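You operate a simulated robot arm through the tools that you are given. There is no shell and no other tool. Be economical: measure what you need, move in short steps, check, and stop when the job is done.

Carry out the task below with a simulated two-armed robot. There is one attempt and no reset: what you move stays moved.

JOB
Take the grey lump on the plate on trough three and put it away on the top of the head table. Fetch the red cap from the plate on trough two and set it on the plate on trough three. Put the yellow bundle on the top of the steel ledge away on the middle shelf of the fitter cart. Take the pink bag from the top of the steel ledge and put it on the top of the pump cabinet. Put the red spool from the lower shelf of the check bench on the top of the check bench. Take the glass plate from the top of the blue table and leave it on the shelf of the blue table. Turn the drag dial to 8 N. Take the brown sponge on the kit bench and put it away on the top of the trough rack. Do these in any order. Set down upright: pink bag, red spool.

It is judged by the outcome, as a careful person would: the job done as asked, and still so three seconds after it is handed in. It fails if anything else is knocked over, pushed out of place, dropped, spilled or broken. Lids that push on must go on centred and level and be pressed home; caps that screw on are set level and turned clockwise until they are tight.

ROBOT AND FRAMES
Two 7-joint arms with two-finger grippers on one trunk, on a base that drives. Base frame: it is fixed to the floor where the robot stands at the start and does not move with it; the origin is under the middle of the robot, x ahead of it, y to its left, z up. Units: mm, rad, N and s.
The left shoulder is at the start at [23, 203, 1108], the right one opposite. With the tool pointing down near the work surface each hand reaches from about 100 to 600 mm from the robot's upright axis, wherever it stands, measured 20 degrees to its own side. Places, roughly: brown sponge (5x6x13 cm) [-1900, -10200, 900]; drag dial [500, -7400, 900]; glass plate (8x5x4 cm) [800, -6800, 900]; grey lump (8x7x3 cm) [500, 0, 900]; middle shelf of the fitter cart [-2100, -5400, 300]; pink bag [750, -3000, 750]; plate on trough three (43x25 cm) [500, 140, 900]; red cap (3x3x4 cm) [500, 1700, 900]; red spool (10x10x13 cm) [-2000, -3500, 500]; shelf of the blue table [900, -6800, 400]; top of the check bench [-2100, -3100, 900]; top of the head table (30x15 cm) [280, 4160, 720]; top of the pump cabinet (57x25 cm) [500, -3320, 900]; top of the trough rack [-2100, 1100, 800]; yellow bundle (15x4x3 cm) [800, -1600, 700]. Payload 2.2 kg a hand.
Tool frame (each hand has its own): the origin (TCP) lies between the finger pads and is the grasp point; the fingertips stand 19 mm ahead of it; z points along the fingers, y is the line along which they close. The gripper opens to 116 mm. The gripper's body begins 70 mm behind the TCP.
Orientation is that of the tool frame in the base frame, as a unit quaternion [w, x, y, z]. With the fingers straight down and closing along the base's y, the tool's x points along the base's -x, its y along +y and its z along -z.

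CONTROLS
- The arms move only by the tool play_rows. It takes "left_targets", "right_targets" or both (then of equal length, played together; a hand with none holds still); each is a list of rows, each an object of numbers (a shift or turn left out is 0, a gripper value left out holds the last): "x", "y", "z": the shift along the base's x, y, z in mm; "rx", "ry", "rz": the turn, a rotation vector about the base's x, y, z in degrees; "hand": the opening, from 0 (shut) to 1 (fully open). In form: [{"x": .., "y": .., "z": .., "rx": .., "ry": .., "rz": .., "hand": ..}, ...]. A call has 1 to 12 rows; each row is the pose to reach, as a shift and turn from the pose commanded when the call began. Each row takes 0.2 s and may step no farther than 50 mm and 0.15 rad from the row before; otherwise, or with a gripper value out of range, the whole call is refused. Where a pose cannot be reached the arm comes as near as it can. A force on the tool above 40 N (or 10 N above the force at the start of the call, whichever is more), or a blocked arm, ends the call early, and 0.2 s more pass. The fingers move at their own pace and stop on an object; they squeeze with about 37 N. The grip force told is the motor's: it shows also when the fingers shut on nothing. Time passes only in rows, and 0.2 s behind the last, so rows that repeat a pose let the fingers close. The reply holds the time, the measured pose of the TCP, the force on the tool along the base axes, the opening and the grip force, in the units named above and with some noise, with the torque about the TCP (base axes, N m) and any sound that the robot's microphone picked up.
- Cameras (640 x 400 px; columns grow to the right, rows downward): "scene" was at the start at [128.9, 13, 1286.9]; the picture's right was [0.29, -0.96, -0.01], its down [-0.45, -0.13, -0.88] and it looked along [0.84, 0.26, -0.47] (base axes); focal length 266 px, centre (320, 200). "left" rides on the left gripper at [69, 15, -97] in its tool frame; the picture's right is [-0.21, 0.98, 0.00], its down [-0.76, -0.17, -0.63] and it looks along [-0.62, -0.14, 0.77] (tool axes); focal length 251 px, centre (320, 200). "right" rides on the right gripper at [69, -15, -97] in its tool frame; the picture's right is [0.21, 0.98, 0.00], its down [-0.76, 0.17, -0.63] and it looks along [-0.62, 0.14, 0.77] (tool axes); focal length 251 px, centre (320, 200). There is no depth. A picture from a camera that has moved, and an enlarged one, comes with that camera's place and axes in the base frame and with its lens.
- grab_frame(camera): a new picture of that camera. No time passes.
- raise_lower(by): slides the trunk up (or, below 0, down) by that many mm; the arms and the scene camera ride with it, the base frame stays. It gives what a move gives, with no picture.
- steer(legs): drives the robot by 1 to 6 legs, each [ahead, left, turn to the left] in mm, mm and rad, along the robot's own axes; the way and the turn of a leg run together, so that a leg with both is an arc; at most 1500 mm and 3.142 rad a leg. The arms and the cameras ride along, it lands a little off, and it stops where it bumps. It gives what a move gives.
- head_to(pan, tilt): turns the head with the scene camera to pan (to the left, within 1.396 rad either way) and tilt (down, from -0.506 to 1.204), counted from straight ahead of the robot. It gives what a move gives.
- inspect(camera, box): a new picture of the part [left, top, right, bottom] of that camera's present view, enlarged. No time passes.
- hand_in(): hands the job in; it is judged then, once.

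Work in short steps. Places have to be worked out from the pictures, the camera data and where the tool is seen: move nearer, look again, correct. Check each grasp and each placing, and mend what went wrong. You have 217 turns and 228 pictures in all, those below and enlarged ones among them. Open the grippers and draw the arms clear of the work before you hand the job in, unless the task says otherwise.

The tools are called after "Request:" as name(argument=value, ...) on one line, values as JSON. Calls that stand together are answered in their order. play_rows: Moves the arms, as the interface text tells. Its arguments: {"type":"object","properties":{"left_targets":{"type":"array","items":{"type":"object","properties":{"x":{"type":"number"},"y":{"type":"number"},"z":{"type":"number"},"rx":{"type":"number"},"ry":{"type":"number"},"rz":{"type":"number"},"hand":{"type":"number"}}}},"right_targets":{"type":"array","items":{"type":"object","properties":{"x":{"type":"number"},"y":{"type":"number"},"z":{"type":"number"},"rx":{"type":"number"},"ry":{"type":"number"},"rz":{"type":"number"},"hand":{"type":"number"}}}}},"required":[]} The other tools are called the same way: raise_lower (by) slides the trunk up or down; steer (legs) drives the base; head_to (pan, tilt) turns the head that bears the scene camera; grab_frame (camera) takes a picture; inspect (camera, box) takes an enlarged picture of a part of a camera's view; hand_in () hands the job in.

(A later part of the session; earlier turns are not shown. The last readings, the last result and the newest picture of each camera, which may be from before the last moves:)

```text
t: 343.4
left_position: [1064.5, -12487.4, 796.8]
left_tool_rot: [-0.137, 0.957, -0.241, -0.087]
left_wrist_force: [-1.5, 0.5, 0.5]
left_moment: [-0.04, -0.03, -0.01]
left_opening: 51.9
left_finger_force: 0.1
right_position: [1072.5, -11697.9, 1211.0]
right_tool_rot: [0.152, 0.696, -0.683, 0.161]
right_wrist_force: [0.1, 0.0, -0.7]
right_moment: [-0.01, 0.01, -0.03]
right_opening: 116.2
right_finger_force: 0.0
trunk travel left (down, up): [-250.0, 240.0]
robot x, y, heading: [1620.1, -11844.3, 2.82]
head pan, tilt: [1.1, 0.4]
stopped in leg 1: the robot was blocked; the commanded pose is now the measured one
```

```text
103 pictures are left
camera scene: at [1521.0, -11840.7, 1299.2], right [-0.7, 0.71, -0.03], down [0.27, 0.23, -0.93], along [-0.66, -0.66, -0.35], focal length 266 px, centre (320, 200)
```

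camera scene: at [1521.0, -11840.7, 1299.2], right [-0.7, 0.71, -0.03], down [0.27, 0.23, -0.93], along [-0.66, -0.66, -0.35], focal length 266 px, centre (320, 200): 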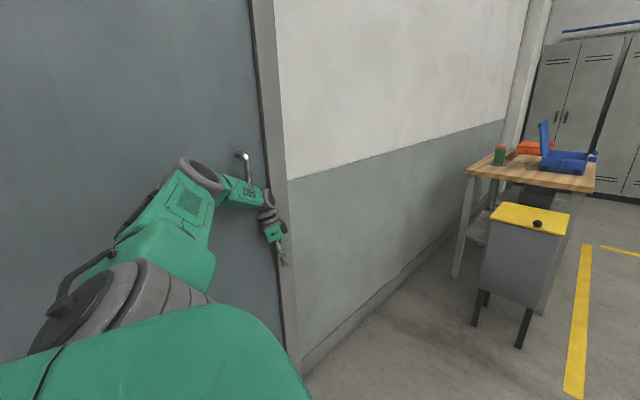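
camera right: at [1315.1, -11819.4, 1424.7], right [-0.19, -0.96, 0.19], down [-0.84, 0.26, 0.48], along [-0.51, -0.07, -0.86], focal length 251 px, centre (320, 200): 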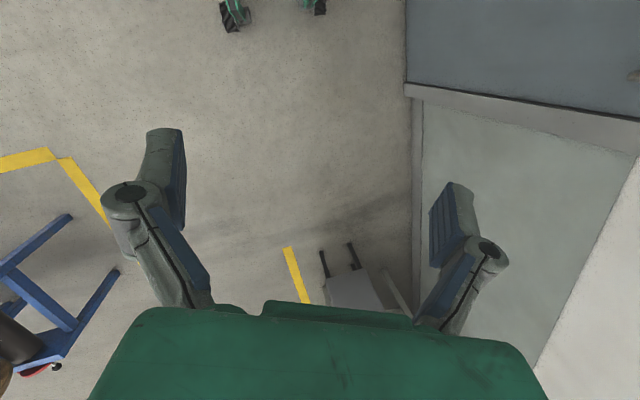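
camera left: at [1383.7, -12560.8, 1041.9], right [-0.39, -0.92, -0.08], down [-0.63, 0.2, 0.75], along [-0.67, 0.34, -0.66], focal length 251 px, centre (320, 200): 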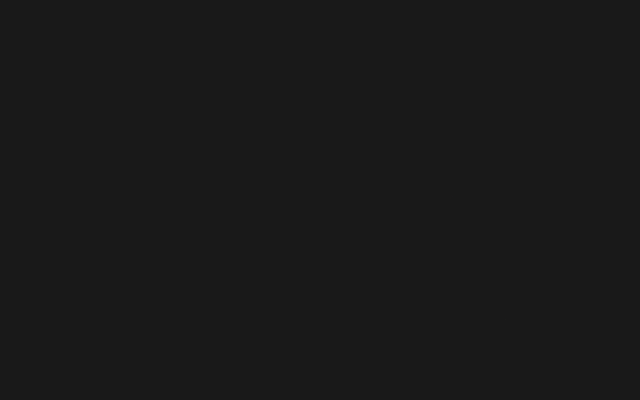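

The elbow looks free now, with the hand near the door frame. Pull the hand off the wall again.

Request:
play_rows(left_targets=[{"y": 25}, {"y": 50}, {"y": 90}, {"y": 130}, {"y": 170}])

Request:
grab_frame(camera="left")

Request:
inspect(camera="scene", box=[60, 100, 360, 300])

```text
t: 344.6
left_position: [1070.1, -12341.7, 767.2]
left_tool_rot: [-0.148, 0.96, -0.226, -0.076]
left_wrist_force: [-0.4, 0.3, -1.3]
left_moment: [-0.03, 0.01, -0.01]
left_opening: 52.1
left_finger_force: 0.1
right_position: [1070.1, -11735.1, 1216.5]
right_tool_rot: [0.14, 0.715, -0.667, 0.155]
right_wrist_force: [0.5, 0.0, -0.7]
right_moment: [-0.12, 0.03, -0.01]
right_opening: 116.0
right_finger_force: 0.1
trunk travel left (down, up): [-250.0, 240.0]
robot x, y, heading: [1621.5, -11849.0, 2.827]
head pan, tilt: [1.1, 0.4]
```

```text
102 pictures are left
camera left: at [1132.7, -12412.6, 838.3], right [-0.64, -0.75, -0.2], down [-0.54, 0.25, 0.8], along [-0.55, 0.61, -0.57], focal length 251 px, centre (320, 200)
```

left: 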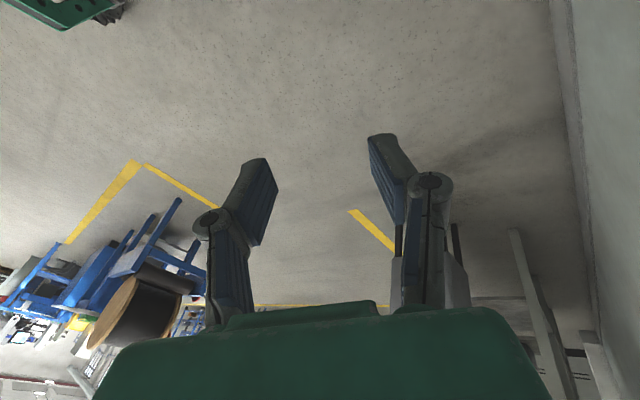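

```text
2.00 times, centred on (210, 200) of scene
camera zoom: at [1516.4, -11882.4, 1296.2], right [-0.71, 0.71, -0.01], down [0.28, 0.26, -0.93], along [-0.65, -0.66, -0.38], focal length 533 px, centre (540, 200)
```

zoom: 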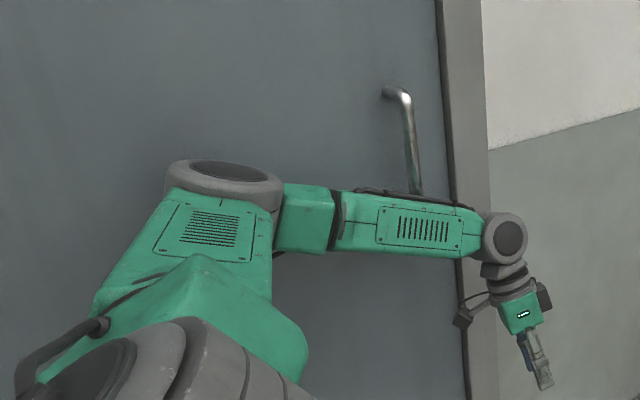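

Free now. The door and handle look unharmed. Drive away from the wall (towards +y).

Request:
steer(legs=[[0, -600, 0]])

Request:
grab_frame(camera="scene")

```text
t: 348.1
left_position: [1257.0, -11760.4, 758.1]
left_tool_rot: [-0.155, 0.958, -0.229, -0.076]
left_wrist_force: [-0.5, -0.2, -0.5]
left_moment: [0.0, 0.0, 0.01]
left_opening: 52.4
left_finger_force: 0.1
right_position: [1261.9, -11161.7, 1211.7]
right_tool_rot: [0.132, 0.712, -0.673, 0.151]
right_wrist_force: [0.6, -0.3, 0.5]
right_moment: [-0.01, -0.01, -0.03]
right_opening: 116.0
right_finger_force: 0.1
trunk travel left (down, up): [-250.0, 240.0]
robot x, y, heading: [1813.0, -11259.9, 2.813]
head pan, tilt: [1.1, 0.4]
```

```text
100 pictures are left
camera scene: at [1705.7, -11314.6, 1294.9], right [-0.7, 0.72, 0.0], down [0.28, 0.27, -0.92], along [-0.66, -0.64, -0.39], focal length 266 px, centre (320, 200)
```

scene: 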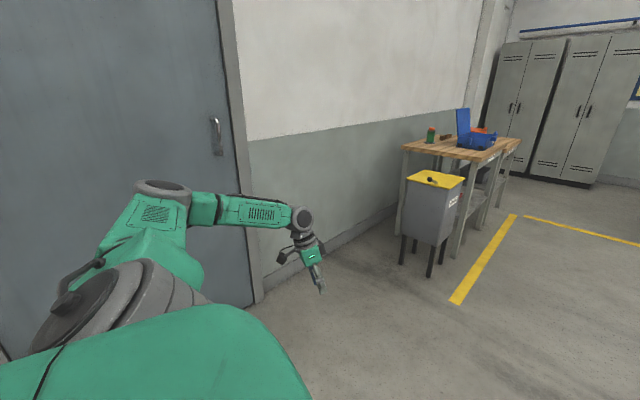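

Free and clear. Now turn to face -x and restore both arms to a compact travel pose.

Request:
steer(legs=[[0, 0, 0.328]])

Request:
play_rows(left_targets=[{"x": 1, "y": 23, "z": 32, "rx": -1.4, "ry": -1, "rz": 0.7}, {"x": 2, "y": 46, "z": 64, "rx": -2.7, "ry": -1.9, "rz": 1.3}, {"x": 4, "y": 69, "z": 95, "rx": -4, "ry": -2.9, "rz": 2}, {"x": 5, "y": 92, "z": 127, "rx": -5.4, "ry": -3.8, "rz": 2.7}, {"x": 6, "y": 114, "z": 159, "rx": -6.8, "ry": -4.8, "rz": 3.3}, {"x": 8, "y": 137, "z": 190, "rx": -8.1, "ry": -5.8, "rz": 4}, {"x": 9, "y": 160, "z": 222, "rx": -9.5, "ry": -6.7, "rz": 4.7}, {"x": 10, "y": 183, "z": 254, "rx": -10.8, "ry": -7.7, "rz": 5.3}, {"x": 11, "y": 205, "z": 285, "rx": -12.2, "ry": -8.6, "rz": 6}, {"x": 12, "y": 228, "z": 317, "rx": -13.5, "ry": -9.6, "rz": 6.7}, {"x": 14, "y": 250, "z": 349, "rx": -14.9, "ry": -10.5, "rz": 7.3}, {"x": 15, "y": 273, "z": 380, "rx": -16.2, "ry": -11.5, "rz": 8}], right_targets=[{"x": 7, "y": 21, "z": -4, "rx": 1.1, "ry": 1.7, "rz": 5.6}, {"x": 13, "y": 42, "z": -8, "rx": 2.2, "ry": 3.5, "rz": 11.2}, {"x": 20, "y": 64, "z": -12, "rx": 3.2, "ry": 5.2, "rz": 16.8}, {"x": 27, "y": 85, "z": -16, "rx": 4.3, "ry": 7, "rz": 22.3}, {"x": 33, "y": 106, "z": -20, "rx": 5.4, "ry": 8.7, "rz": 27.9}, {"x": 40, "y": 127, "z": -25, "rx": 6.5, "ry": 10.5, "rz": 33.5}, {"x": 47, "y": 149, "z": -29, "rx": 7.5, "ry": 12.2, "rz": 39.1}, {"x": 53, "y": 170, "z": -33, "rx": 8.6, "ry": 13.9, "rz": 44.7}, {"x": 60, "y": 191, "z": -37, "rx": 9.7, "ry": 15.7, "rz": 50.3}, {"x": 67, "y": 212, "z": -41, "rx": 10.8, "ry": 17.4, "rz": 55.8}, {"x": 73, "y": 234, "z": -45, "rx": 11.8, "ry": 19.2, "rz": 61.4}, {"x": 80, "y": 255, "z": -50, "rx": 12.9, "ry": 20.9, "rz": 67}])

Request:
grab_frame(camera="scene")

```text
t: 349.5
left_position: [1450.2, -11906.5, 763.4]
left_tool_rot: [-0.136, 0.983, -0.07, -0.102]
left_wrist_force: [0.2, 0.8, 0.2]
left_moment: [-0.04, 0.0, -0.01]
left_opening: 52.2
left_finger_force: 0.1
right_position: [1260.1, -11334.7, 1216.0]
right_tool_rot: [0.11, 0.812, -0.547, 0.172]
right_wrist_force: [0.1, 0.6, 0.2]
right_moment: [0.02, 0.02, 0.01]
right_opening: 116.0
right_finger_force: 0.1
trunk travel left (down, up): [-250.0, 240.0]
robot x, y, heading: [1816.4, -11259.2, -3.137]
head pan, tilt: [1.1, 0.4]
```

```text
t: 352.1
left_position: [1464.0, -11630.0, 1144.7]
left_tool_rot: [0.005, 1.0, -0.001, -0.003]
left_wrist_force: [-0.3, -0.4, -0.7]
left_moment: [0.01, 0.03, 0.02]
left_opening: 52.0
left_finger_force: 0.0
right_position: [1344.1, -11079.2, 1165.6]
right_tool_rot: [0.005, 1.0, 0.003, 0.001]
right_wrist_force: [-0.5, 0.3, -0.8]
right_moment: [0.0, 0.01, 0.03]
right_opening: 116.1
right_finger_force: 0.2
trunk travel left (down, up): [-250.0, 240.0]
robot x, y, heading: [1811.1, -11256.3, -3.138]
head pan, tilt: [1.1, 0.4]
```

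```text
99 pictures are left
camera scene: at [1731.7, -11335.8, 1295.7], right [-0.89, 0.45, 0.0], down [0.18, 0.34, -0.92], along [-0.41, -0.82, -0.39], focal length 266 px, centre (320, 200)
```

scene: 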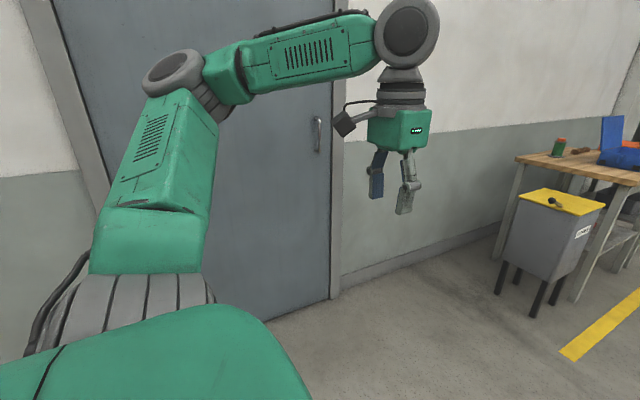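

Arms are fine. Now drive right (towards +y) along x≈1810.

Request:
steer(legs=[[0, -1500, 0], [0, -1500, 0], [0, -1500, 0]])

Request:
head_to(pan=-1.2, tilt=0.3)

Request:
grab_frame(camera="scene")

```text
t: 373.8
left_position: [1400.7, -7125.7, 1137.1]
left_tool_rot: [-0.006, 1.0, 0.015, -0.003]
left_wrist_force: [-0.3, -0.9, 0.1]
left_moment: [0.06, -0.03, 0.0]
left_opening: 52.1
left_finger_force: 0.1
right_position: [1262.7, -6580.3, 1168.0]
right_tool_rot: [-0.005, 1.0, 0.019, 0.001]
right_wrist_force: [-0.5, -0.9, -0.5]
right_moment: [0.11, 0.01, 0.01]
right_opening: 116.2
right_finger_force: 0.1
trunk travel left (down, up): [-250.0, 240.0]
robot x, y, heading: [1741.1, -6721.1, -3.103]
head pan, tilt: [1.1, 0.4]
```

```text
t: 375.9
left_position: [1400.5, -7095.4, 1147.1]
left_tool_rot: [0.007, 1.0, 0.013, -0.004]
left_wrist_force: [-1.3, 0.2, 0.8]
left_moment: [-0.06, 0.02, 0.0]
left_opening: 51.8
left_finger_force: 0.0
right_position: [1263.2, -6548.8, 1166.4]
right_tool_rot: [0.008, 1.0, 0.017, 0.001]
right_wrist_force: [-0.8, 0.6, 0.2]
right_moment: [-0.08, 0.01, -0.04]
right_opening: 115.8
right_finger_force: 0.2
trunk travel left (down, up): [-250.0, 240.0]
robot x, y, heading: [1739.9, -6715.1, -3.108]
head pan, tilt: [-1.201, 0.3]
```

```text
98 pictures are left
camera scene: at [1659.5, -6626.5, 1304.3], right [0.92, 0.39, 0.0], down [0.12, -0.28, -0.95], along [-0.38, 0.88, -0.3], focal length 266 px, centre (320, 200)
```

scene: 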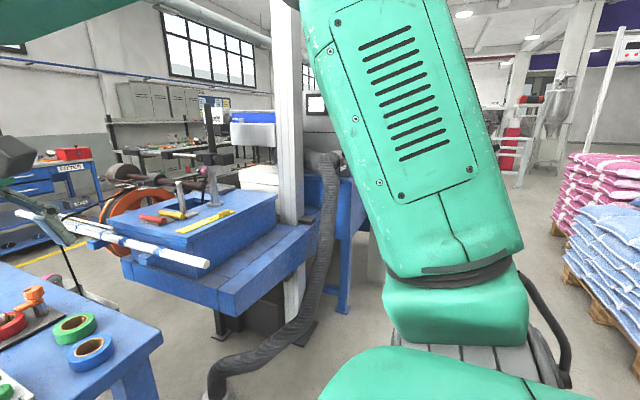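

The corridor ahead stays clear. Continue to around y≈-3050.

Request:
steer(legs=[[0, 0, -0.034], [0, -1500, 0], [0, -1500, 0], [0, -500, 0]])

Request:
head_to(pan=-0.1, tilt=0.5)

Request:
grab_frame(camera="scene")

```text
t: 393.3
left_position: [1386.8, -3612.4, 1139.6]
left_tool_rot: [-0.004, 1.0, -0.002, -0.003]
left_wrist_force: [-0.2, 0.3, 0.0]
left_moment: [0.06, 0.0, -0.02]
left_opening: 52.3
left_finger_force: 0.1
right_position: [1270.4, -3063.1, 1168.7]
right_tool_rot: [-0.004, 1.0, 0.002, 0.001]
right_wrist_force: [-1.3, -0.9, -0.4]
right_moment: [0.07, 0.0, -0.02]
right_opening: 115.8
right_finger_force: 0.0
trunk travel left (down, up): [-250.0, 240.0]
robot x, y, heading: [1740.4, -3224.1, 3.14]
head pan, tilt: [-1.201, 0.3]
```

```text
t: 394.6
left_position: [1389.5, -3597.2, 1144.4]
left_tool_rot: [0.003, 1.0, -0.005, -0.004]
left_wrist_force: [-0.3, 0.1, 0.1]
left_moment: [-0.06, -0.04, 0.0]
left_opening: 52.4
left_finger_force: 0.1
right_position: [1271.5, -3046.5, 1168.4]
right_tool_rot: [0.002, 1.0, 0.0, 0.0]
right_wrist_force: [0.3, 0.7, 1.0]
right_moment: [-0.1, -0.03, 0.0]
right_opening: 116.0
right_finger_force: 0.0
trunk travel left (down, up): [-250.0, 240.0]
robot x, y, heading: [1738.1, -3217.8, 3.14]
head pan, tilt: [-0.099, 0.499]
```

```text
97 pictures are left
camera scene: at [1605.3, -3210.5, 1286.1], right [0.1, 0.99, 0.0], down [0.48, -0.05, -0.88], along [-0.87, 0.09, -0.48], focal length 266 px, centre (320, 200)
```

scene: 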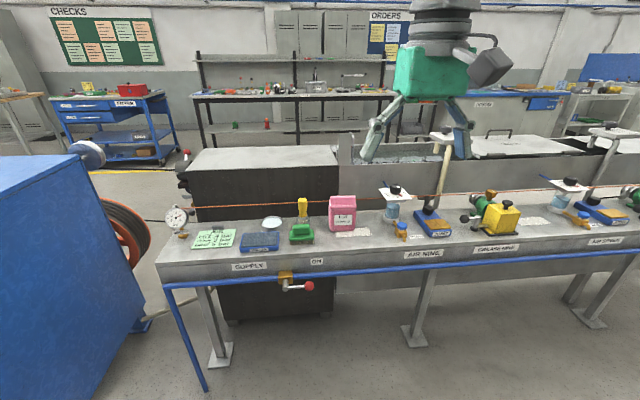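

The steel ledge and pink bag are in view (bag ≈ [811, -3046]). I'll move forward 400 mm so the right hand hovers over the bag, and let it settle.

Request:
steer(legs=[[400, 0, 0]])

Request:
play_rows(right_targets=[{}, {}, {}, {}, {}, {}, {}, {}, {}, {}, {}, {}])

Request:
play_rows(right_targets=[{}, {}, {}, {}, {}, {}, {}, {}, {}, {}, {}, {}])

Request:
play_rows(right_targets=[{}, {}, {}, {}, {}, {}, {}, {}, {}, {}, {}, {}])

Request:
grab_frame(camera="right")

Request:
grab_frame(camera="scene")

```text
t: 397.2
left_position: [973.4, -3594.7, 1144.9]
left_tool_rot: [0.003, 1.0, -0.003, -0.005]
left_wrist_force: [-0.7, 0.3, 0.9]
left_moment: [-0.03, -0.02, 0.0]
left_opening: 52.0
left_finger_force: 0.2
right_position: [856.1, -3046.0, 1168.6]
right_tool_rot: [0.003, 1.0, 0.001, 0.001]
right_wrist_force: [0.3, 1.2, -0.2]
right_moment: [-0.08, -0.03, -0.02]
right_opening: 115.9
right_finger_force: 0.0
trunk travel left (down, up): [-250.0, 240.0]
robot x, y, heading: [1323.5, -3219.9, 3.143]
head pan, tilt: [-0.099, 0.499]
```

```text
t: 399.8
left_position: [976.9, -3581.4, 1148.9]
left_tool_rot: [0.009, 1.0, -0.005, -0.005]
left_wrist_force: [0.3, 0.0, 0.3]
left_moment: [-0.02, -0.01, 0.0]
left_opening: 52.1
left_finger_force: 0.1
right_position: [859.3, -3030.0, 1168.2]
right_tool_rot: [0.008, 1.0, 0.0, 0.0]
right_wrist_force: [0.3, 0.6, 0.5]
right_moment: [-0.07, -0.02, 0.0]
right_opening: 116.1
right_finger_force: 0.0
trunk travel left (down, up): [-250.0, 240.0]
robot x, y, heading: [1322.9, -3216.7, 3.143]
head pan, tilt: [-0.099, 0.499]
```

```text
t: 402.4
left_position: [975.6, -3578.6, 1148.7]
left_tool_rot: [0.009, 1.0, -0.004, -0.005]
left_wrist_force: [0.2, 0.4, -0.4]
left_moment: [0.0, 0.02, -0.01]
left_opening: 52.3
left_finger_force: 0.2
right_position: [859.2, -3028.4, 1167.3]
right_tool_rot: [0.009, 1.0, -0.001, 0.0]
right_wrist_force: [-0.1, 0.9, 1.0]
right_moment: [-0.09, 0.03, 0.0]
right_opening: 116.0
right_finger_force: 0.2
trunk travel left (down, up): [-250.0, 240.0]
robot x, y, heading: [1327.1, -3218.9, 3.138]
head pan, tilt: [-0.099, 0.499]
```

```text
t: 405.0
left_position: [975.9, -3577.9, 1150.2]
left_tool_rot: [0.009, 1.0, -0.004, -0.005]
left_wrist_force: [0.3, 0.6, 0.4]
left_moment: [-0.05, 0.0, -0.01]
left_opening: 52.2
left_finger_force: 0.1
right_position: [858.5, -3027.5, 1166.6]
right_tool_rot: [0.01, 1.0, 0.0, 0.0]
right_wrist_force: [-0.5, 0.6, -0.2]
right_moment: [-0.07, 0.0, 0.0]
right_opening: 115.9
right_finger_force: 0.2
trunk travel left (down, up): [-250.0, 240.0]
robot x, y, heading: [1324.6, -3215.9, 3.138]
head pan, tilt: [-0.099, 0.499]
```

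```text
96 pictures are left
camera right: at [928.5, -3011.5, 1262.4], right [0.21, -0.98, 0.02], down [-0.76, -0.15, 0.64], along [-0.62, -0.15, -0.77], focal length 251 px, centre (320, 200)
```

right: 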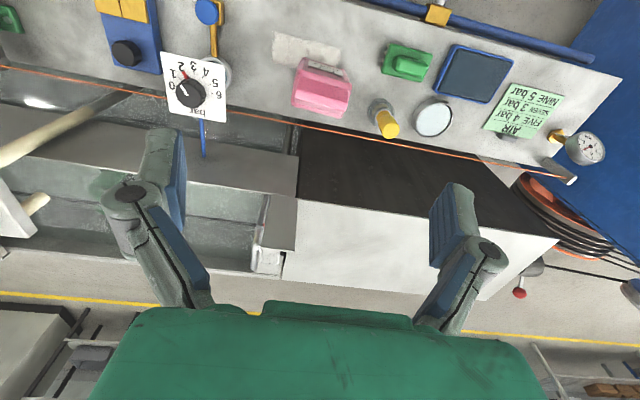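

```text
95 pictures are left
camera scene: at [1190.1, -3200.1, 1286.0], right [0.1, 0.99, -0.01], down [0.48, -0.05, -0.88], along [-0.87, 0.09, -0.48], focal length 266 px, centre (320, 200)
```

scene: 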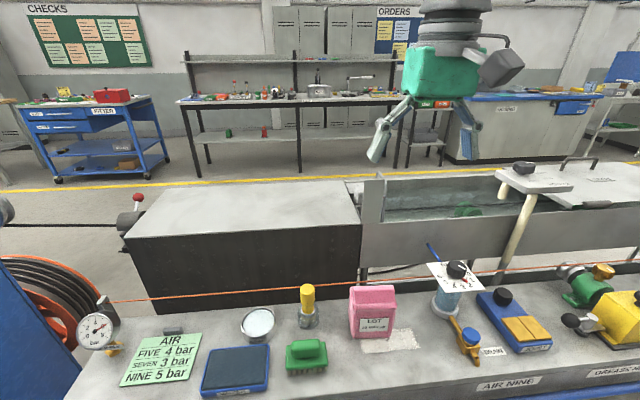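

I'll zoom into the right-hand view of the bag to judge its depth.

Request:
inspect(camera="right", box=[250, 30, 420, 140])

Request:
inspect(camera="scene", box=[300, 260, 460, 370])

```text
3.64 times, centred on (335, 85) of right
camera zoom: at [928.5, -3011.5, 1262.4], right [0.21, -0.98, 0.02], down [-0.76, -0.15, 0.64], along [-0.62, -0.15, -0.77], focal length 914 px, centre (266, 618)
```

zoom: 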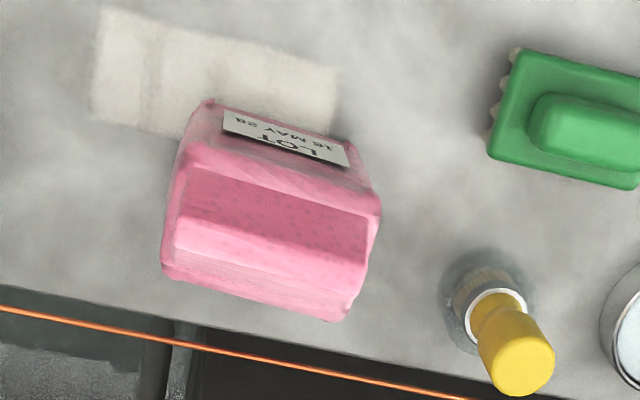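

```text
3.64 times, centred on (380, 315) of scene
camera zoom: at [1190.1, -3200.1, 1286.0], right [0.1, 0.99, -0.01], down [0.48, -0.05, -0.88], along [-0.87, 0.09, -0.48], focal length 969 px, centre (102, -218)
```

zoom: 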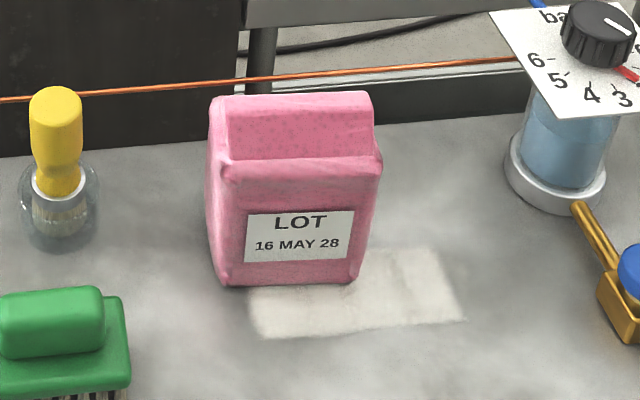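

The bag spans y -3002…-3094, x 781–844, z 750–860; centre ≈ [812, -3048]. I'll come over it and lower to just above, then check.

Request:
play_rows(right_targets=[{"x": -23, "y": -10, "z": -20}, {"x": -46, "y": -20, "z": -60}, {"x": -46, "y": -20, "z": -105}, {"x": -46, "y": -20, "z": -150}, {"x": -46, "y": -20, "z": -195}, {"x": -46, "y": -20, "z": -235}, {"x": -46, "y": -20, "z": -260}, {"x": -46, "y": -20, "z": -265}, {"x": -46, "y": -20, "z": -265}])

Request:
grab_frame(camera="right")

```text
t: 407.0
left_position: [976.8, -3595.5, 1144.2]
left_tool_rot: [0.004, 1.0, -0.003, -0.004]
left_wrist_force: [-0.7, 0.1, -0.2]
left_moment: [-0.02, -0.01, 0.02]
left_opening: 52.4
left_finger_force: 0.1
right_position: [812.6, -3066.2, 904.6]
right_tool_rot: [0.004, 1.0, 0.0, -0.001]
right_wrist_force: [0.6, 0.3, -0.2]
right_moment: [-0.01, 0.0, 0.02]
right_opening: 116.2
right_finger_force: 0.0
trunk travel left (down, up): [-250.0, 240.0]
robot x, y, heading: [1321.3, -3222.3, 3.142]
head pan, tilt: [-0.099, 0.499]
```

```text
92 pictures are left
camera right: at [882.9, -3051.4, 1000.3], right [0.22, -0.98, 0.01], down [-0.76, -0.16, 0.63], along [-0.62, -0.14, -0.77], focal length 251 px, centre (320, 200)
```

right: 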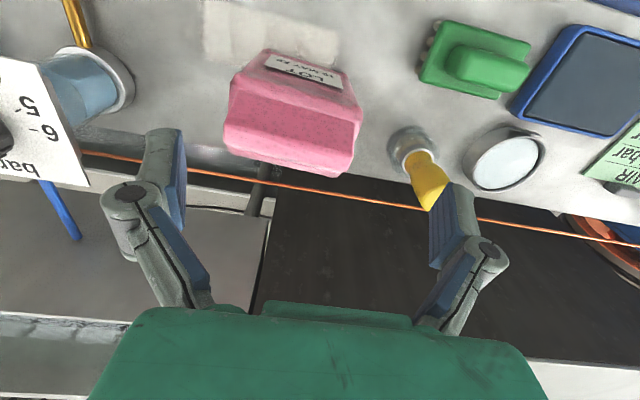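

The body leaned a little with the arm; the bag centre is at y≈-3050. Shift +16 mm in y, narrow slightly, and settle.

Request:
play_rows(right_targets=[{"y": 8, "hand": 0.93}, {"y": 16}, {"y": 16}, {"y": 16}, {"y": 16}, {"y": 16}, {"y": 16}, {"y": 16}, {"y": 16}, {"y": 16}, {"y": 16}, {"y": 16}])

Request:
play_rows(right_targets=[{}, {}, {}, {}, {}, {}, {}, {}, {}, {}, {}, {}])

Request:
grab_frame(camera="right")

```text
t: 409.6
left_position: [975.7, -3602.1, 1144.2]
left_tool_rot: [0.0, 1.0, -0.003, -0.005]
left_wrist_force: [-0.1, -0.2, -0.8]
left_moment: [0.05, -0.01, 0.0]
left_opening: 52.2
left_finger_force: 0.0
right_position: [813.1, -3054.3, 904.1]
right_tool_rot: [0.001, 1.0, 0.002, -0.001]
right_wrist_force: [-0.2, -1.2, 0.2]
right_moment: [0.02, 0.02, -0.05]
right_opening: 107.9
right_finger_force: 0.1
trunk travel left (down, up): [-250.0, 240.0]
robot x, y, heading: [1323.3, -3221.5, 3.144]
head pan, tilt: [-0.099, 0.499]
```

```text
t: 412.2
left_position: [975.6, -3603.0, 1143.6]
left_tool_rot: [0.001, 1.0, -0.003, -0.005]
left_wrist_force: [0.4, -0.6, -0.8]
left_moment: [0.0, 0.0, -0.01]
left_opening: 52.1
left_finger_force: 0.0
right_position: [813.5, -3054.6, 905.0]
right_tool_rot: [0.001, 1.0, 0.001, -0.001]
right_wrist_force: [0.8, -0.1, 0.0]
right_moment: [0.02, -0.01, 0.06]
right_opening: 107.8
right_finger_force: 0.1
trunk travel left (down, up): [-250.0, 240.0]
robot x, y, heading: [1323.0, -3224.9, 3.144]
head pan, tilt: [-0.099, 0.499]
```

```text
91 pictures are left
camera right: at [882.8, -3039.8, 1000.4], right [0.22, -0.98, 0.0], down [-0.76, -0.17, 0.63], along [-0.62, -0.14, -0.77], focal length 251 px, centre (320, 200)
```

right: 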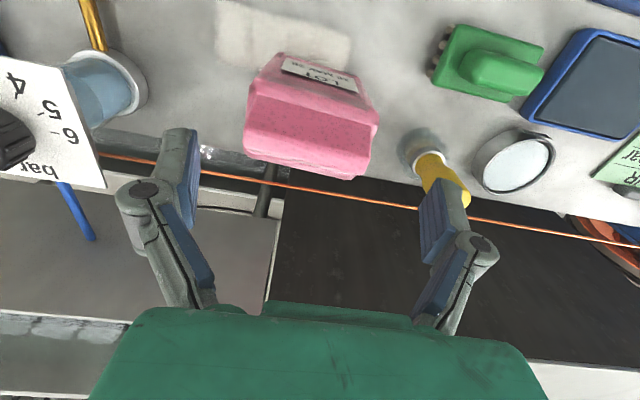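

The yellow brush is close on the -y side, so I'll narrow to ~101 mm and shift the grasp slightly toward me (x≈825) to clear it, then descend part-way.

Request:
play_rows(right_targets=[{"x": 6, "y": 4, "hand": 0.87}, {"x": 11, "y": 6}, {"x": 11, "y": 6, "z": -15}, {"x": 11, "y": 6, "z": -30}, {"x": 11, "y": 6, "z": -40}, {"x": 11, "y": 6, "z": -40}, {"x": 11, "y": 6, "z": -40}])

Request:
grab_frame(camera="right")

Request:
inspect(camera="scene", box=[290, 220, 450, 350])

```text
t: 413.8
left_position: [975.5, -3596.0, 1143.6]
left_tool_rot: [0.003, 1.0, -0.003, -0.006]
left_wrist_force: [0.2, 0.8, 0.2]
left_moment: [-0.02, -0.02, 0.04]
left_opening: 52.2
left_finger_force: 0.3
right_position: [826.4, -3042.1, 862.8]
right_tool_rot: [0.003, 1.0, 0.001, -0.001]
right_wrist_force: [-0.4, -0.8, 0.0]
right_moment: [0.0, -0.04, 0.01]
right_opening: 101.0
right_finger_force: 0.1
trunk travel left (down, up): [-250.0, 240.0]
robot x, y, heading: [1322.0, -3222.2, 3.14]
head pan, tilt: [-0.099, 0.499]
```

```text
90 pictures are left
camera right: at [895.4, -3027.2, 960.1], right [0.22, -0.98, 0.01], down [-0.76, -0.16, 0.63], along [-0.62, -0.14, -0.77], focal length 251 px, centre (320, 200)
```

right: 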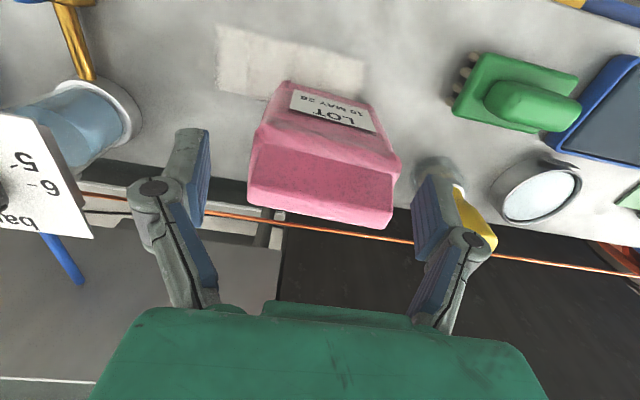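

```text
3.08 times, centred on (370, 285) of scene
camera zoom: at [1189.6, -3210.7, 1286.0], right [0.1, 0.99, 0.0], down [0.48, -0.05, -0.88], along [-0.87, 0.09, -0.48], focal length 820 px, centre (166, -62)
```

zoom: 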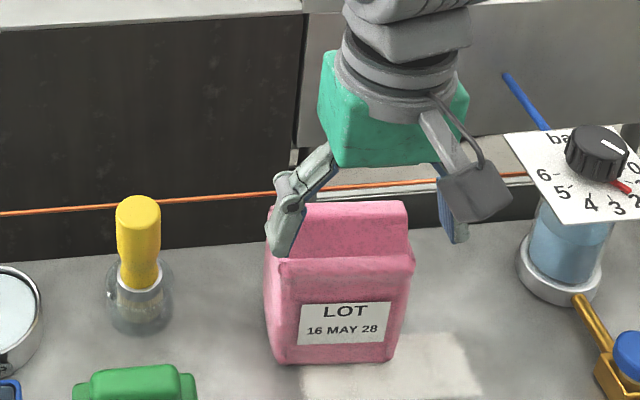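

The brush is actually well clear. The bag centre is y≈-3050, x≈815; recentre and let sway settle before going down.

Request:
play_rows(right_targets=[{"x": -4, "y": -2, "z": 6}, {"x": -8, "y": -2, "z": 10}, {"x": -8, "y": -2, "z": 10}, {"x": -8, "y": -2, "z": 10}, {"x": -8, "y": -2, "z": 10}, {"x": -8, "y": -2, "z": 10}, {"x": -8, "y": -2, "z": 10}, {"x": -8, "y": -2, "z": 10}, {"x": -8, "y": -2, "z": 10}, {"x": -8, "y": -2, "z": 10}, {"x": -8, "y": -2, "z": 10, "hand": 0.95}, {"x": -8, "y": -2, "z": 10}])

Request:
play_rows(right_targets=[{}, {}, {}, {}, {}, {}, {}, {}, {}, {}, {}, {}])

Request:
play_rows(right_targets=[{}, {}])

```text
t: 416.4
left_position: [976.3, -3596.2, 1144.9]
left_tool_rot: [0.003, 1.0, -0.003, -0.005]
left_wrist_force: [0.4, 0.3, 0.3]
left_moment: [0.0, -0.01, 0.01]
left_opening: 52.3
left_finger_force: 0.0
right_position: [816.0, -3045.7, 873.7]
right_tool_rot: [0.003, 1.0, 0.001, 0.0]
right_wrist_force: [0.0, 0.6, 0.2]
right_moment: [0.0, -0.02, 0.0]
right_opening: 110.2
right_finger_force: 0.0
trunk travel left (down, up): [-250.0, 240.0]
robot x, y, heading: [1323.8, -3222.7, 3.141]
head pan, tilt: [-0.099, 0.499]
```

```text
t: 419.0
left_position: [975.2, -3597.6, 1145.3]
left_tool_rot: [0.003, 1.0, -0.004, -0.006]
left_wrist_force: [0.0, 0.5, 0.4]
left_moment: [-0.01, 0.0, 0.01]
left_opening: 52.2
left_finger_force: 0.0
right_position: [816.2, -3045.2, 874.0]
right_tool_rot: [0.003, 1.0, 0.001, -0.001]
right_wrist_force: [0.7, 0.8, 0.3]
right_moment: [0.04, 0.01, 0.02]
right_opening: 110.3
right_finger_force: 0.0
trunk travel left (down, up): [-250.0, 240.0]
robot x, y, heading: [1320.5, -3221.6, 3.139]
head pan, tilt: [-0.099, 0.499]
```

```text
t: 419.6
left_position: [975.0, -3595.9, 1144.5]
left_tool_rot: [0.002, 1.0, -0.004, -0.006]
left_wrist_force: [-0.1, 0.0, 0.0]
left_moment: [-0.02, 0.01, 0.02]
left_opening: 51.9
left_finger_force: 0.1
right_position: [815.6, -3046.4, 873.3]
right_tool_rot: [0.002, 1.0, 0.001, -0.001]
right_wrist_force: [0.6, -0.8, -0.3]
right_moment: [0.02, -0.01, 0.02]
right_opening: 110.1
right_finger_force: 0.1
trunk travel left (down, up): [-250.0, 240.0]
robot x, y, heading: [1321.5, -3217.9, 3.141]
head pan, tilt: [-0.099, 0.499]
```

Settled. Shift 4 mm, descend to z≈812 and close.

Request:
play_rows(right_targets=[{"y": -4}, {"y": -4, "z": -18}, {"y": -4, "z": -36}, {"y": -4, "z": -52}, {"y": -4, "z": -60}, {"y": -4, "z": -60}, {"y": -4, "z": -60, "hand": 0.85}, {"y": -4, "z": -60, "hand": 0.75}, {"y": -4, "z": -60, "hand": 0.65}, {"y": -4, "z": -60}])

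Request:
grab_frame(camera="right")

```text
t: 421.8
left_position: [977.7, -3596.9, 1145.7]
left_tool_rot: [0.003, 1.0, -0.003, -0.005]
left_wrist_force: [-0.6, -0.5, -0.7]
left_moment: [-0.01, -0.02, 0.03]
left_opening: 52.1
left_finger_force: 0.0
right_position: [815.3, -3051.5, 814.4]
right_tool_rot: [0.003, 1.0, 0.002, -0.002]
right_wrist_force: [-1.9, 1.5, 13.6]
right_moment: [-0.05, -0.04, -0.25]
right_opening: 105.0
right_finger_force: 36.9
trunk travel left (down, up): [-250.0, 240.0]
robot x, y, heading: [1323.0, -3222.2, 3.143]
head pan, tilt: [-0.099, 0.499]
```

```text
88 pictures are left
camera right: at [886.2, -3035.5, 909.4], right [0.22, -0.98, 0.0], down [-0.75, -0.16, 0.64], along [-0.62, -0.14, -0.77], focal length 251 px, centre (320, 200)
```

right: 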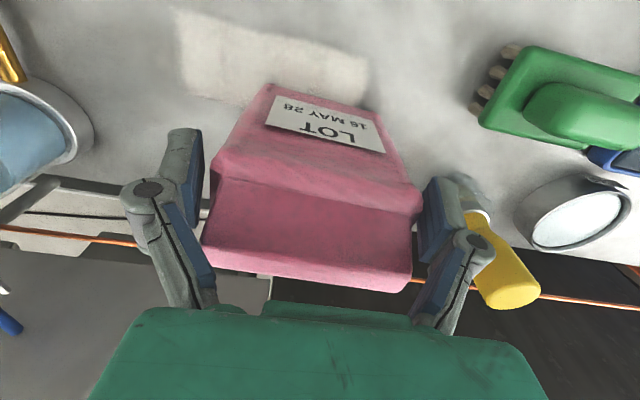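

Gripped at 105 mm. Lift gently and check.

Request:
play_rows(right_targets=[{"z": 8}, {"z": 20}, {"z": 40}, {"z": 70}, {"z": 110}, {"z": 150}])

Request:
grab_frame(camera="right")

Request:
grab_frame(camera="scene")

```text
t: 423.2
left_position: [976.1, -3596.9, 1144.9]
left_tool_rot: [0.003, 1.0, -0.004, -0.006]
left_wrist_force: [0.0, -0.2, -0.3]
left_moment: [0.01, 0.0, 0.0]
left_opening: 52.2
left_finger_force: 0.1
right_position: [814.1, -3049.3, 962.2]
right_tool_rot: [0.003, 1.0, 0.001, 0.0]
right_wrist_force: [0.5, -0.3, -4.0]
right_moment: [0.02, -0.04, -0.02]
right_opening: 101.2
right_finger_force: 37.4
trunk travel left (down, up): [-250.0, 240.0]
robot x, y, heading: [1327.8, -3220.7, 3.14]
head pan, tilt: [-0.099, 0.499]
```

```text
87 pictures are left
camera right: at [884.1, -3034.6, 1059.1], right [0.22, -0.98, 0.01], down [-0.76, -0.16, 0.63], along [-0.62, -0.14, -0.77], focal length 251 px, centre (320, 200)
```

right: 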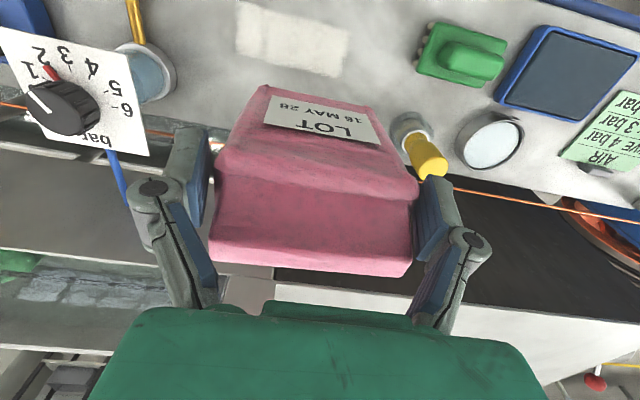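

```text
86 pictures are left
camera scene: at [1190.3, -3213.7, 1286.1], right [0.1, 0.99, 0.0], down [0.48, -0.05, -0.88], along [-0.87, 0.09, -0.48], focal length 266 px, centre (320, 200)
```

scene: 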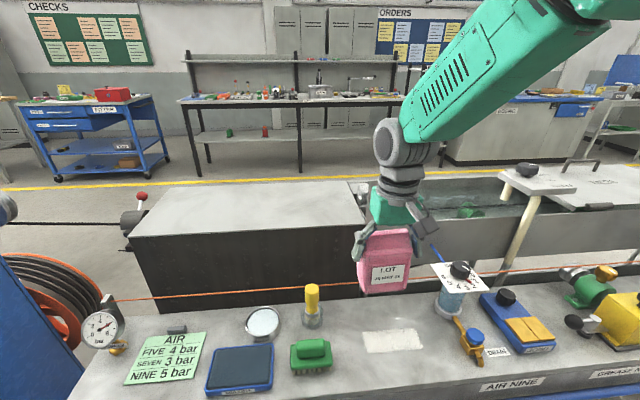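

The bag is held firmly. The pump cabinet top is right across the ledge (near edge x≈640, z≈900), so I'll place it from here: lift higher, drive in 80 mm, and extend over the cabinet.

Request:
play_rows(right_targets=[{"z": 25}, {"z": 50}, {"z": 75}])

Request:
steer(legs=[[80, 30, 0]])

Request:
play_rows(right_targets=[{"x": -30, "y": -12}, {"x": -60, "y": -24}, {"x": -90, "y": -36}, {"x": -115, "y": -48}, {"x": -135, "y": -55}, {"x": -145, "y": -58}, {"x": -145, "y": -58}, {"x": -145, "y": -58}, {"x": -145, "y": -58}, {"x": -145, "y": -58}, {"x": -145, "y": -58}, {"x": -145, "y": -58}])

Request:
play_rows(right_targets=[{}, {}, {}, {}, {}, {}, {}, {}, {}, {}, {}, {}])

Request:
grab_frame(camera="scene")

Request:
grab_frame(camera="right")

```text
t: 424.0
left_position: [976.7, -3596.6, 1144.1]
left_tool_rot: [0.003, 1.0, -0.004, -0.005]
left_wrist_force: [0.3, -0.2, -0.6]
left_moment: [0.0, 0.04, 0.03]
left_opening: 52.2
left_finger_force: 0.1
right_position: [814.4, -3051.3, 1039.2]
right_tool_rot: [0.004, 1.0, 0.0, 0.0]
right_wrist_force: [0.2, -1.0, -3.4]
right_moment: [-0.03, -0.07, -0.03]
right_opening: 101.4
right_finger_force: 36.6
trunk travel left (down, up): [-250.0, 240.0]
robot x, y, heading: [1323.9, -3219.3, 3.138]
head pan, tilt: [-0.099, 0.499]
```

```text
t: 425.1
left_position: [891.4, -3607.4, 1149.5]
left_tool_rot: [0.009, 1.0, -0.004, -0.005]
left_wrist_force: [0.2, 0.3, 0.3]
left_moment: [-0.07, -0.04, -0.03]
left_opening: 52.0
left_finger_force: 0.0
right_position: [728.5, -3064.0, 1034.7]
right_tool_rot: [0.009, 1.0, 0.0, 0.0]
right_wrist_force: [-0.4, 0.1, -3.6]
right_moment: [-0.07, -0.12, -0.03]
right_opening: 101.4
right_finger_force: 36.6
trunk travel left (down, up): [-250.0, 240.0]
robot x, y, heading: [1238.4, -3247.8, 3.137]
head pan, tilt: [-0.099, 0.499]
```

```text
t: 427.7
left_position: [895.5, -3609.6, 1149.0]
left_tool_rot: [0.01, 1.0, -0.004, -0.006]
left_wrist_force: [0.4, -0.8, 0.4]
left_moment: [0.02, 0.01, -0.02]
left_opening: 52.2
left_finger_force: 0.1
right_position: [586.2, -3123.1, 1038.1]
right_tool_rot: [0.009, 1.0, -0.001, -0.001]
right_wrist_force: [-0.3, 0.8, -3.6]
right_moment: [-0.06, -0.08, -0.03]
right_opening: 100.8
right_finger_force: 37.4
trunk travel left (down, up): [-250.0, 240.0]
robot x, y, heading: [1239.0, -3241.9, 3.145]
head pan, tilt: [-0.099, 0.499]
```

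```text
t: 430.3
left_position: [895.8, -3614.7, 1147.0]
left_tool_rot: [0.008, 1.0, -0.005, -0.006]
left_wrist_force: [-0.4, -0.3, 0.1]
left_moment: [-0.01, -0.02, -0.01]
left_opening: 52.5
left_finger_force: 0.1
right_position: [586.3, -3128.6, 1038.6]
right_tool_rot: [0.007, 1.0, -0.001, -0.001]
right_wrist_force: [-0.6, 0.6, -2.4]
right_moment: [0.0, -0.1, 0.02]
right_opening: 100.9
right_finger_force: 37.0
trunk travel left (down, up): [-250.0, 240.0]
robot x, y, heading: [1241.5, -3244.8, 3.141]
head pan, tilt: [-0.099, 0.499]
```

```text
85 pictures are left
camera scene: at [1105.0, -3236.9, 1285.8], right [0.1, 0.99, 0.0], down [0.48, -0.05, -0.88], along [-0.87, 0.09, -0.48], focal length 266 px, centre (320, 200)
```

scene: 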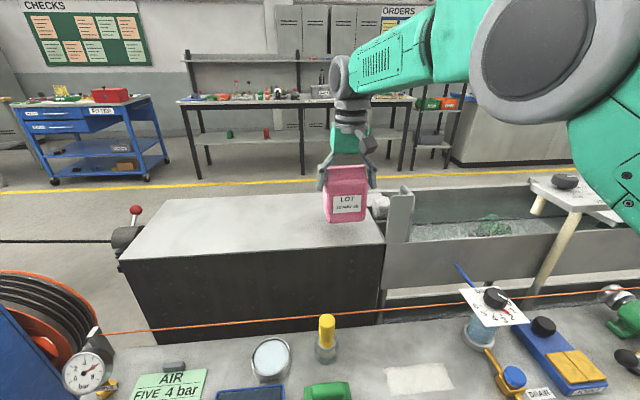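

```text
84 pictures are left
camera right: at [656.5, -3111.9, 1134.3], right [0.21, -0.98, 0.01], down [-0.76, -0.16, 0.64], along [-0.62, -0.15, -0.77], focal length 251 px, centre (320, 200)
```

right: 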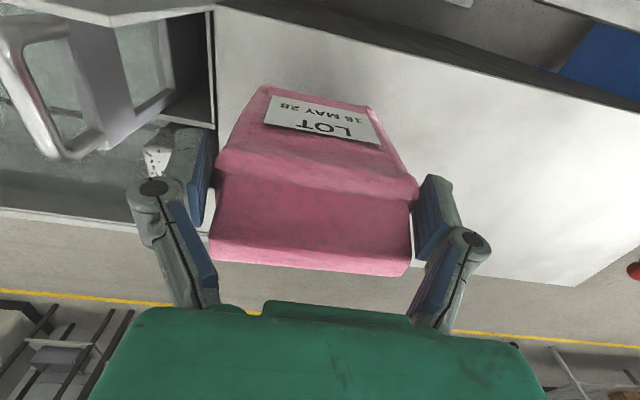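

Bag hovers over the cabinet. I'll shift a bit further in and away from the trough fittings, then lower.

Request:
play_rows(right_targets=[{"x": -15, "y": -20}, {"x": -28, "y": -40}, {"x": -28, "y": -40, "z": -15}, {"x": -28, "y": -40, "z": -30}, {"x": -28, "y": -40, "z": -45}, {"x": -28, "y": -40, "z": -50}, {"x": -28, "y": -40, "z": -50}, {"x": -28, "y": -40, "z": -50}, {"x": -28, "y": -40, "z": -50}, {"x": -28, "y": -40, "z": -50}])

Request:
play_rows(right_targets=[{"z": -4}, {"z": -8}, {"z": -11}, {"z": -14}, {"z": -14}])

Request:
inspect(camera="scene", box=[250, 110, 450, 260])

```text
t: 431.7
left_position: [894.5, -3619.0, 1146.6]
left_tool_rot: [0.005, 1.0, -0.005, -0.006]
left_wrist_force: [0.7, 0.2, -0.2]
left_moment: [0.02, -0.02, -0.01]
left_opening: 52.2
left_finger_force: 0.0
right_position: [556.0, -3171.3, 998.7]
right_tool_rot: [0.006, 1.0, -0.001, -0.01]
right_wrist_force: [5.3, 3.2, 17.0]
right_moment: [-0.76, -0.87, 0.36]
right_opening: 104.3
right_finger_force: 37.4
trunk travel left (down, up): [-250.0, 240.0]
robot x, y, heading: [1243.5, -3249.3, 3.141]
head pan, tilt: [-0.099, 0.499]
stopped in row 7 (right hand): the force on the tool passed its limit at 40 N (the readings are from after the stop); the commanded pose is now the measured one
```

```text
t: 432.3
left_position: [896.1, -3614.3, 1150.4]
left_tool_rot: [0.007, 1.0, -0.005, -0.007]
left_wrist_force: [0.1, 0.6, 0.3]
left_moment: [-0.04, -0.05, -0.02]
left_opening: 51.9
left_finger_force: 0.0
right_position: [554.6, -3168.4, 998.7]
right_tool_rot: [0.009, 1.0, -0.001, -0.016]
right_wrist_force: [5.3, -3.5, 16.3]
right_moment: [0.7, -0.81, -0.36]
right_opening: 104.6
right_finger_force: 36.7
trunk travel left (down, up): [-250.0, 240.0]
robot x, y, heading: [1238.7, -3249.8, 3.138]
head pan, tilt: [-0.099, 0.499]
stopped in row 2 (right hand): the force on the tool passed its limit at 41 N (the readings are from after the stop); the commanded pose is now the measured one
```

```text
2.67 times, centred on (350, 185) of scene
camera zoom: at [1107.1, -3241.4, 1286.0], right [0.1, 0.99, 0.0], down [0.48, -0.04, -0.88], along [-0.87, 0.09, -0.48], focal length 710 px, centre (240, 240)
```

zoom: 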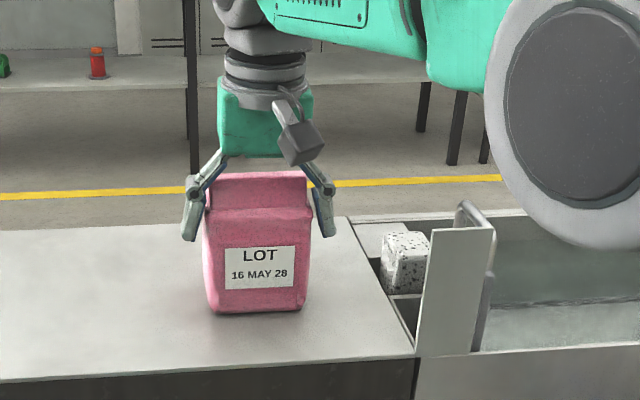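

The bag stands on the cabinet top. Release slowly and rise.

Request:
play_rows(right_targets=[{"z": 2}, {"z": 2, "hand": 0.93}, {"z": 2, "hand": 0.97}, {"z": 2, "hand": 1}, {"z": 2}, {"z": 25}, {"z": 60}, {"z": 100}, {"z": 140}])

Request:
inspect(camera="scene", box=[230, 110, 450, 260])

```text
t: 434.3
left_position: [898.6, -3614.4, 1150.7]
left_tool_rot: [0.008, 1.0, -0.005, -0.009]
left_wrist_force: [0.2, -0.3, -0.1]
left_moment: [0.01, 0.0, 0.03]
left_opening: 52.4
left_finger_force: 0.2
right_position: [576.9, -3168.6, 1122.6]
right_tool_rot: [0.008, 1.0, -0.002, -0.014]
right_wrist_force: [0.1, -0.5, 0.4]
right_moment: [0.0, 0.07, -0.03]
right_opening: 115.8
right_finger_force: 0.0
right hand out of reach, approached as far as the arm can: row 7, 8, 9
trunk travel left (down, up): [-250.0, 240.0]
robot x, y, heading: [1240.3, -3250.2, 3.145]
head pan, tilt: [-0.099, 0.499]
```

```text
2.67 times, centred on (340, 185) of scene
camera zoom: at [1106.6, -3240.7, 1286.1], right [0.1, 0.99, 0.0], down [0.48, -0.05, -0.88], along [-0.87, 0.09, -0.48], focal length 710 px, centre (267, 240)
```

zoom: 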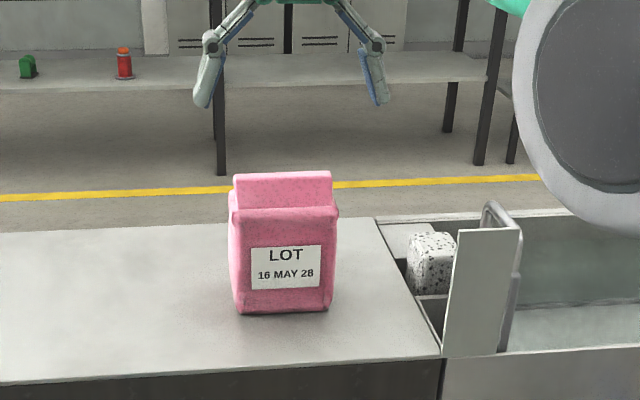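

The pink bag stands upright on the pump cabinet. Retract the arm, back off, and drive right to the yellow bundle.

Request:
play_rows(right_targets=[{"x": 40, "z": 10}, {"x": 80, "z": 20}, {"x": 120, "z": 30}, {"x": 160, "z": 40}, {"x": 195, "z": 45}])

Request:
steer(legs=[[-170, 0, 0], [0, -1400, 0]])

Request:
head_to(pan=-0.2, tilt=0.6)

Request:
grab_frame(camera="scene")

```text
t: 435.5
left_position: [896.7, -3614.8, 1149.2]
left_tool_rot: [0.006, 1.0, -0.005, -0.007]
left_wrist_force: [-0.1, -0.2, 0.4]
left_moment: [-0.01, -0.02, 0.01]
left_opening: 52.3
left_finger_force: 0.0
right_position: [631.3, -3219.5, 1200.5]
right_tool_rot: [0.008, 1.0, -0.001, -0.014]
right_wrist_force: [0.4, -0.3, 0.5]
right_moment: [0.03, -0.01, 0.02]
right_opening: 116.1
right_finger_force: 0.0
right hand out of reach, approached as far as the arm can: row 1, 2, 3, 4, 5
trunk travel left (down, up): [-250.0, 240.0]
robot x, y, heading: [1243.2, -3247.9, 3.142]
head pan, tilt: [-0.099, 0.499]
```

```text
t: 443.5
left_position: [1064.7, -2238.1, 1149.4]
left_tool_rot: [0.006, 1.0, -0.002, -0.008]
left_wrist_force: [-0.4, -0.1, -0.2]
left_moment: [-0.03, -0.02, 0.0]
left_opening: 52.1
left_finger_force: 0.0
right_position: [797.0, -1843.3, 1198.9]
right_tool_rot: [0.007, 1.0, 0.001, -0.014]
right_wrist_force: [-0.2, -0.3, -0.5]
right_moment: [0.04, 0.0, -0.02]
right_opening: 116.3
right_finger_force: 0.1
trunk travel left (down, up): [-250.0, 240.0]
robot x, y, heading: [1406.6, -1868.6, -3.136]
head pan, tilt: [-0.099, 0.499]
```

```text
t: 444.1
left_position: [1065.5, -2235.3, 1151.4]
left_tool_rot: [0.008, 1.0, -0.001, -0.009]
left_wrist_force: [-1.1, 0.8, 0.7]
left_moment: [-0.03, 0.04, 0.01]
left_opening: 52.3
left_finger_force: 0.0
right_position: [797.6, -1840.7, 1202.1]
right_tool_rot: [0.008, 1.0, 0.0, -0.012]
right_wrist_force: [0.6, -0.4, -0.8]
right_moment: [-0.02, -0.01, -0.05]
right_opening: 115.9
right_finger_force: 0.0
trunk travel left (down, up): [-250.0, 240.0]
robot x, y, heading: [1401.9, -1864.6, -3.134]
head pan, tilt: [-0.201, 0.6]
```

```text
81 pictures are left
camera scene: at [1274.7, -1853.1, 1276.9], right [0.2, 0.98, 0.0], down [0.56, -0.11, -0.82], along [-0.81, 0.16, -0.57], focal length 266 px, centre (320, 200)
```

scene: 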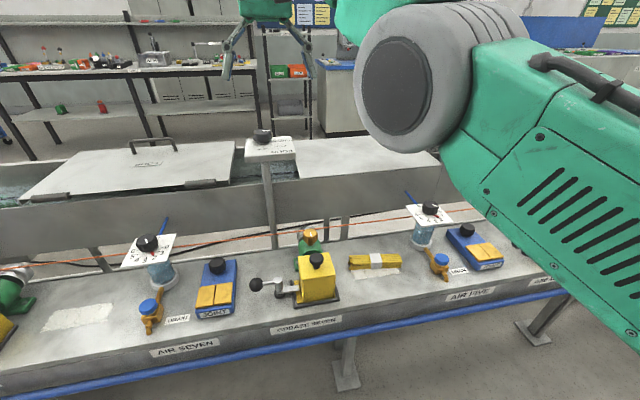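

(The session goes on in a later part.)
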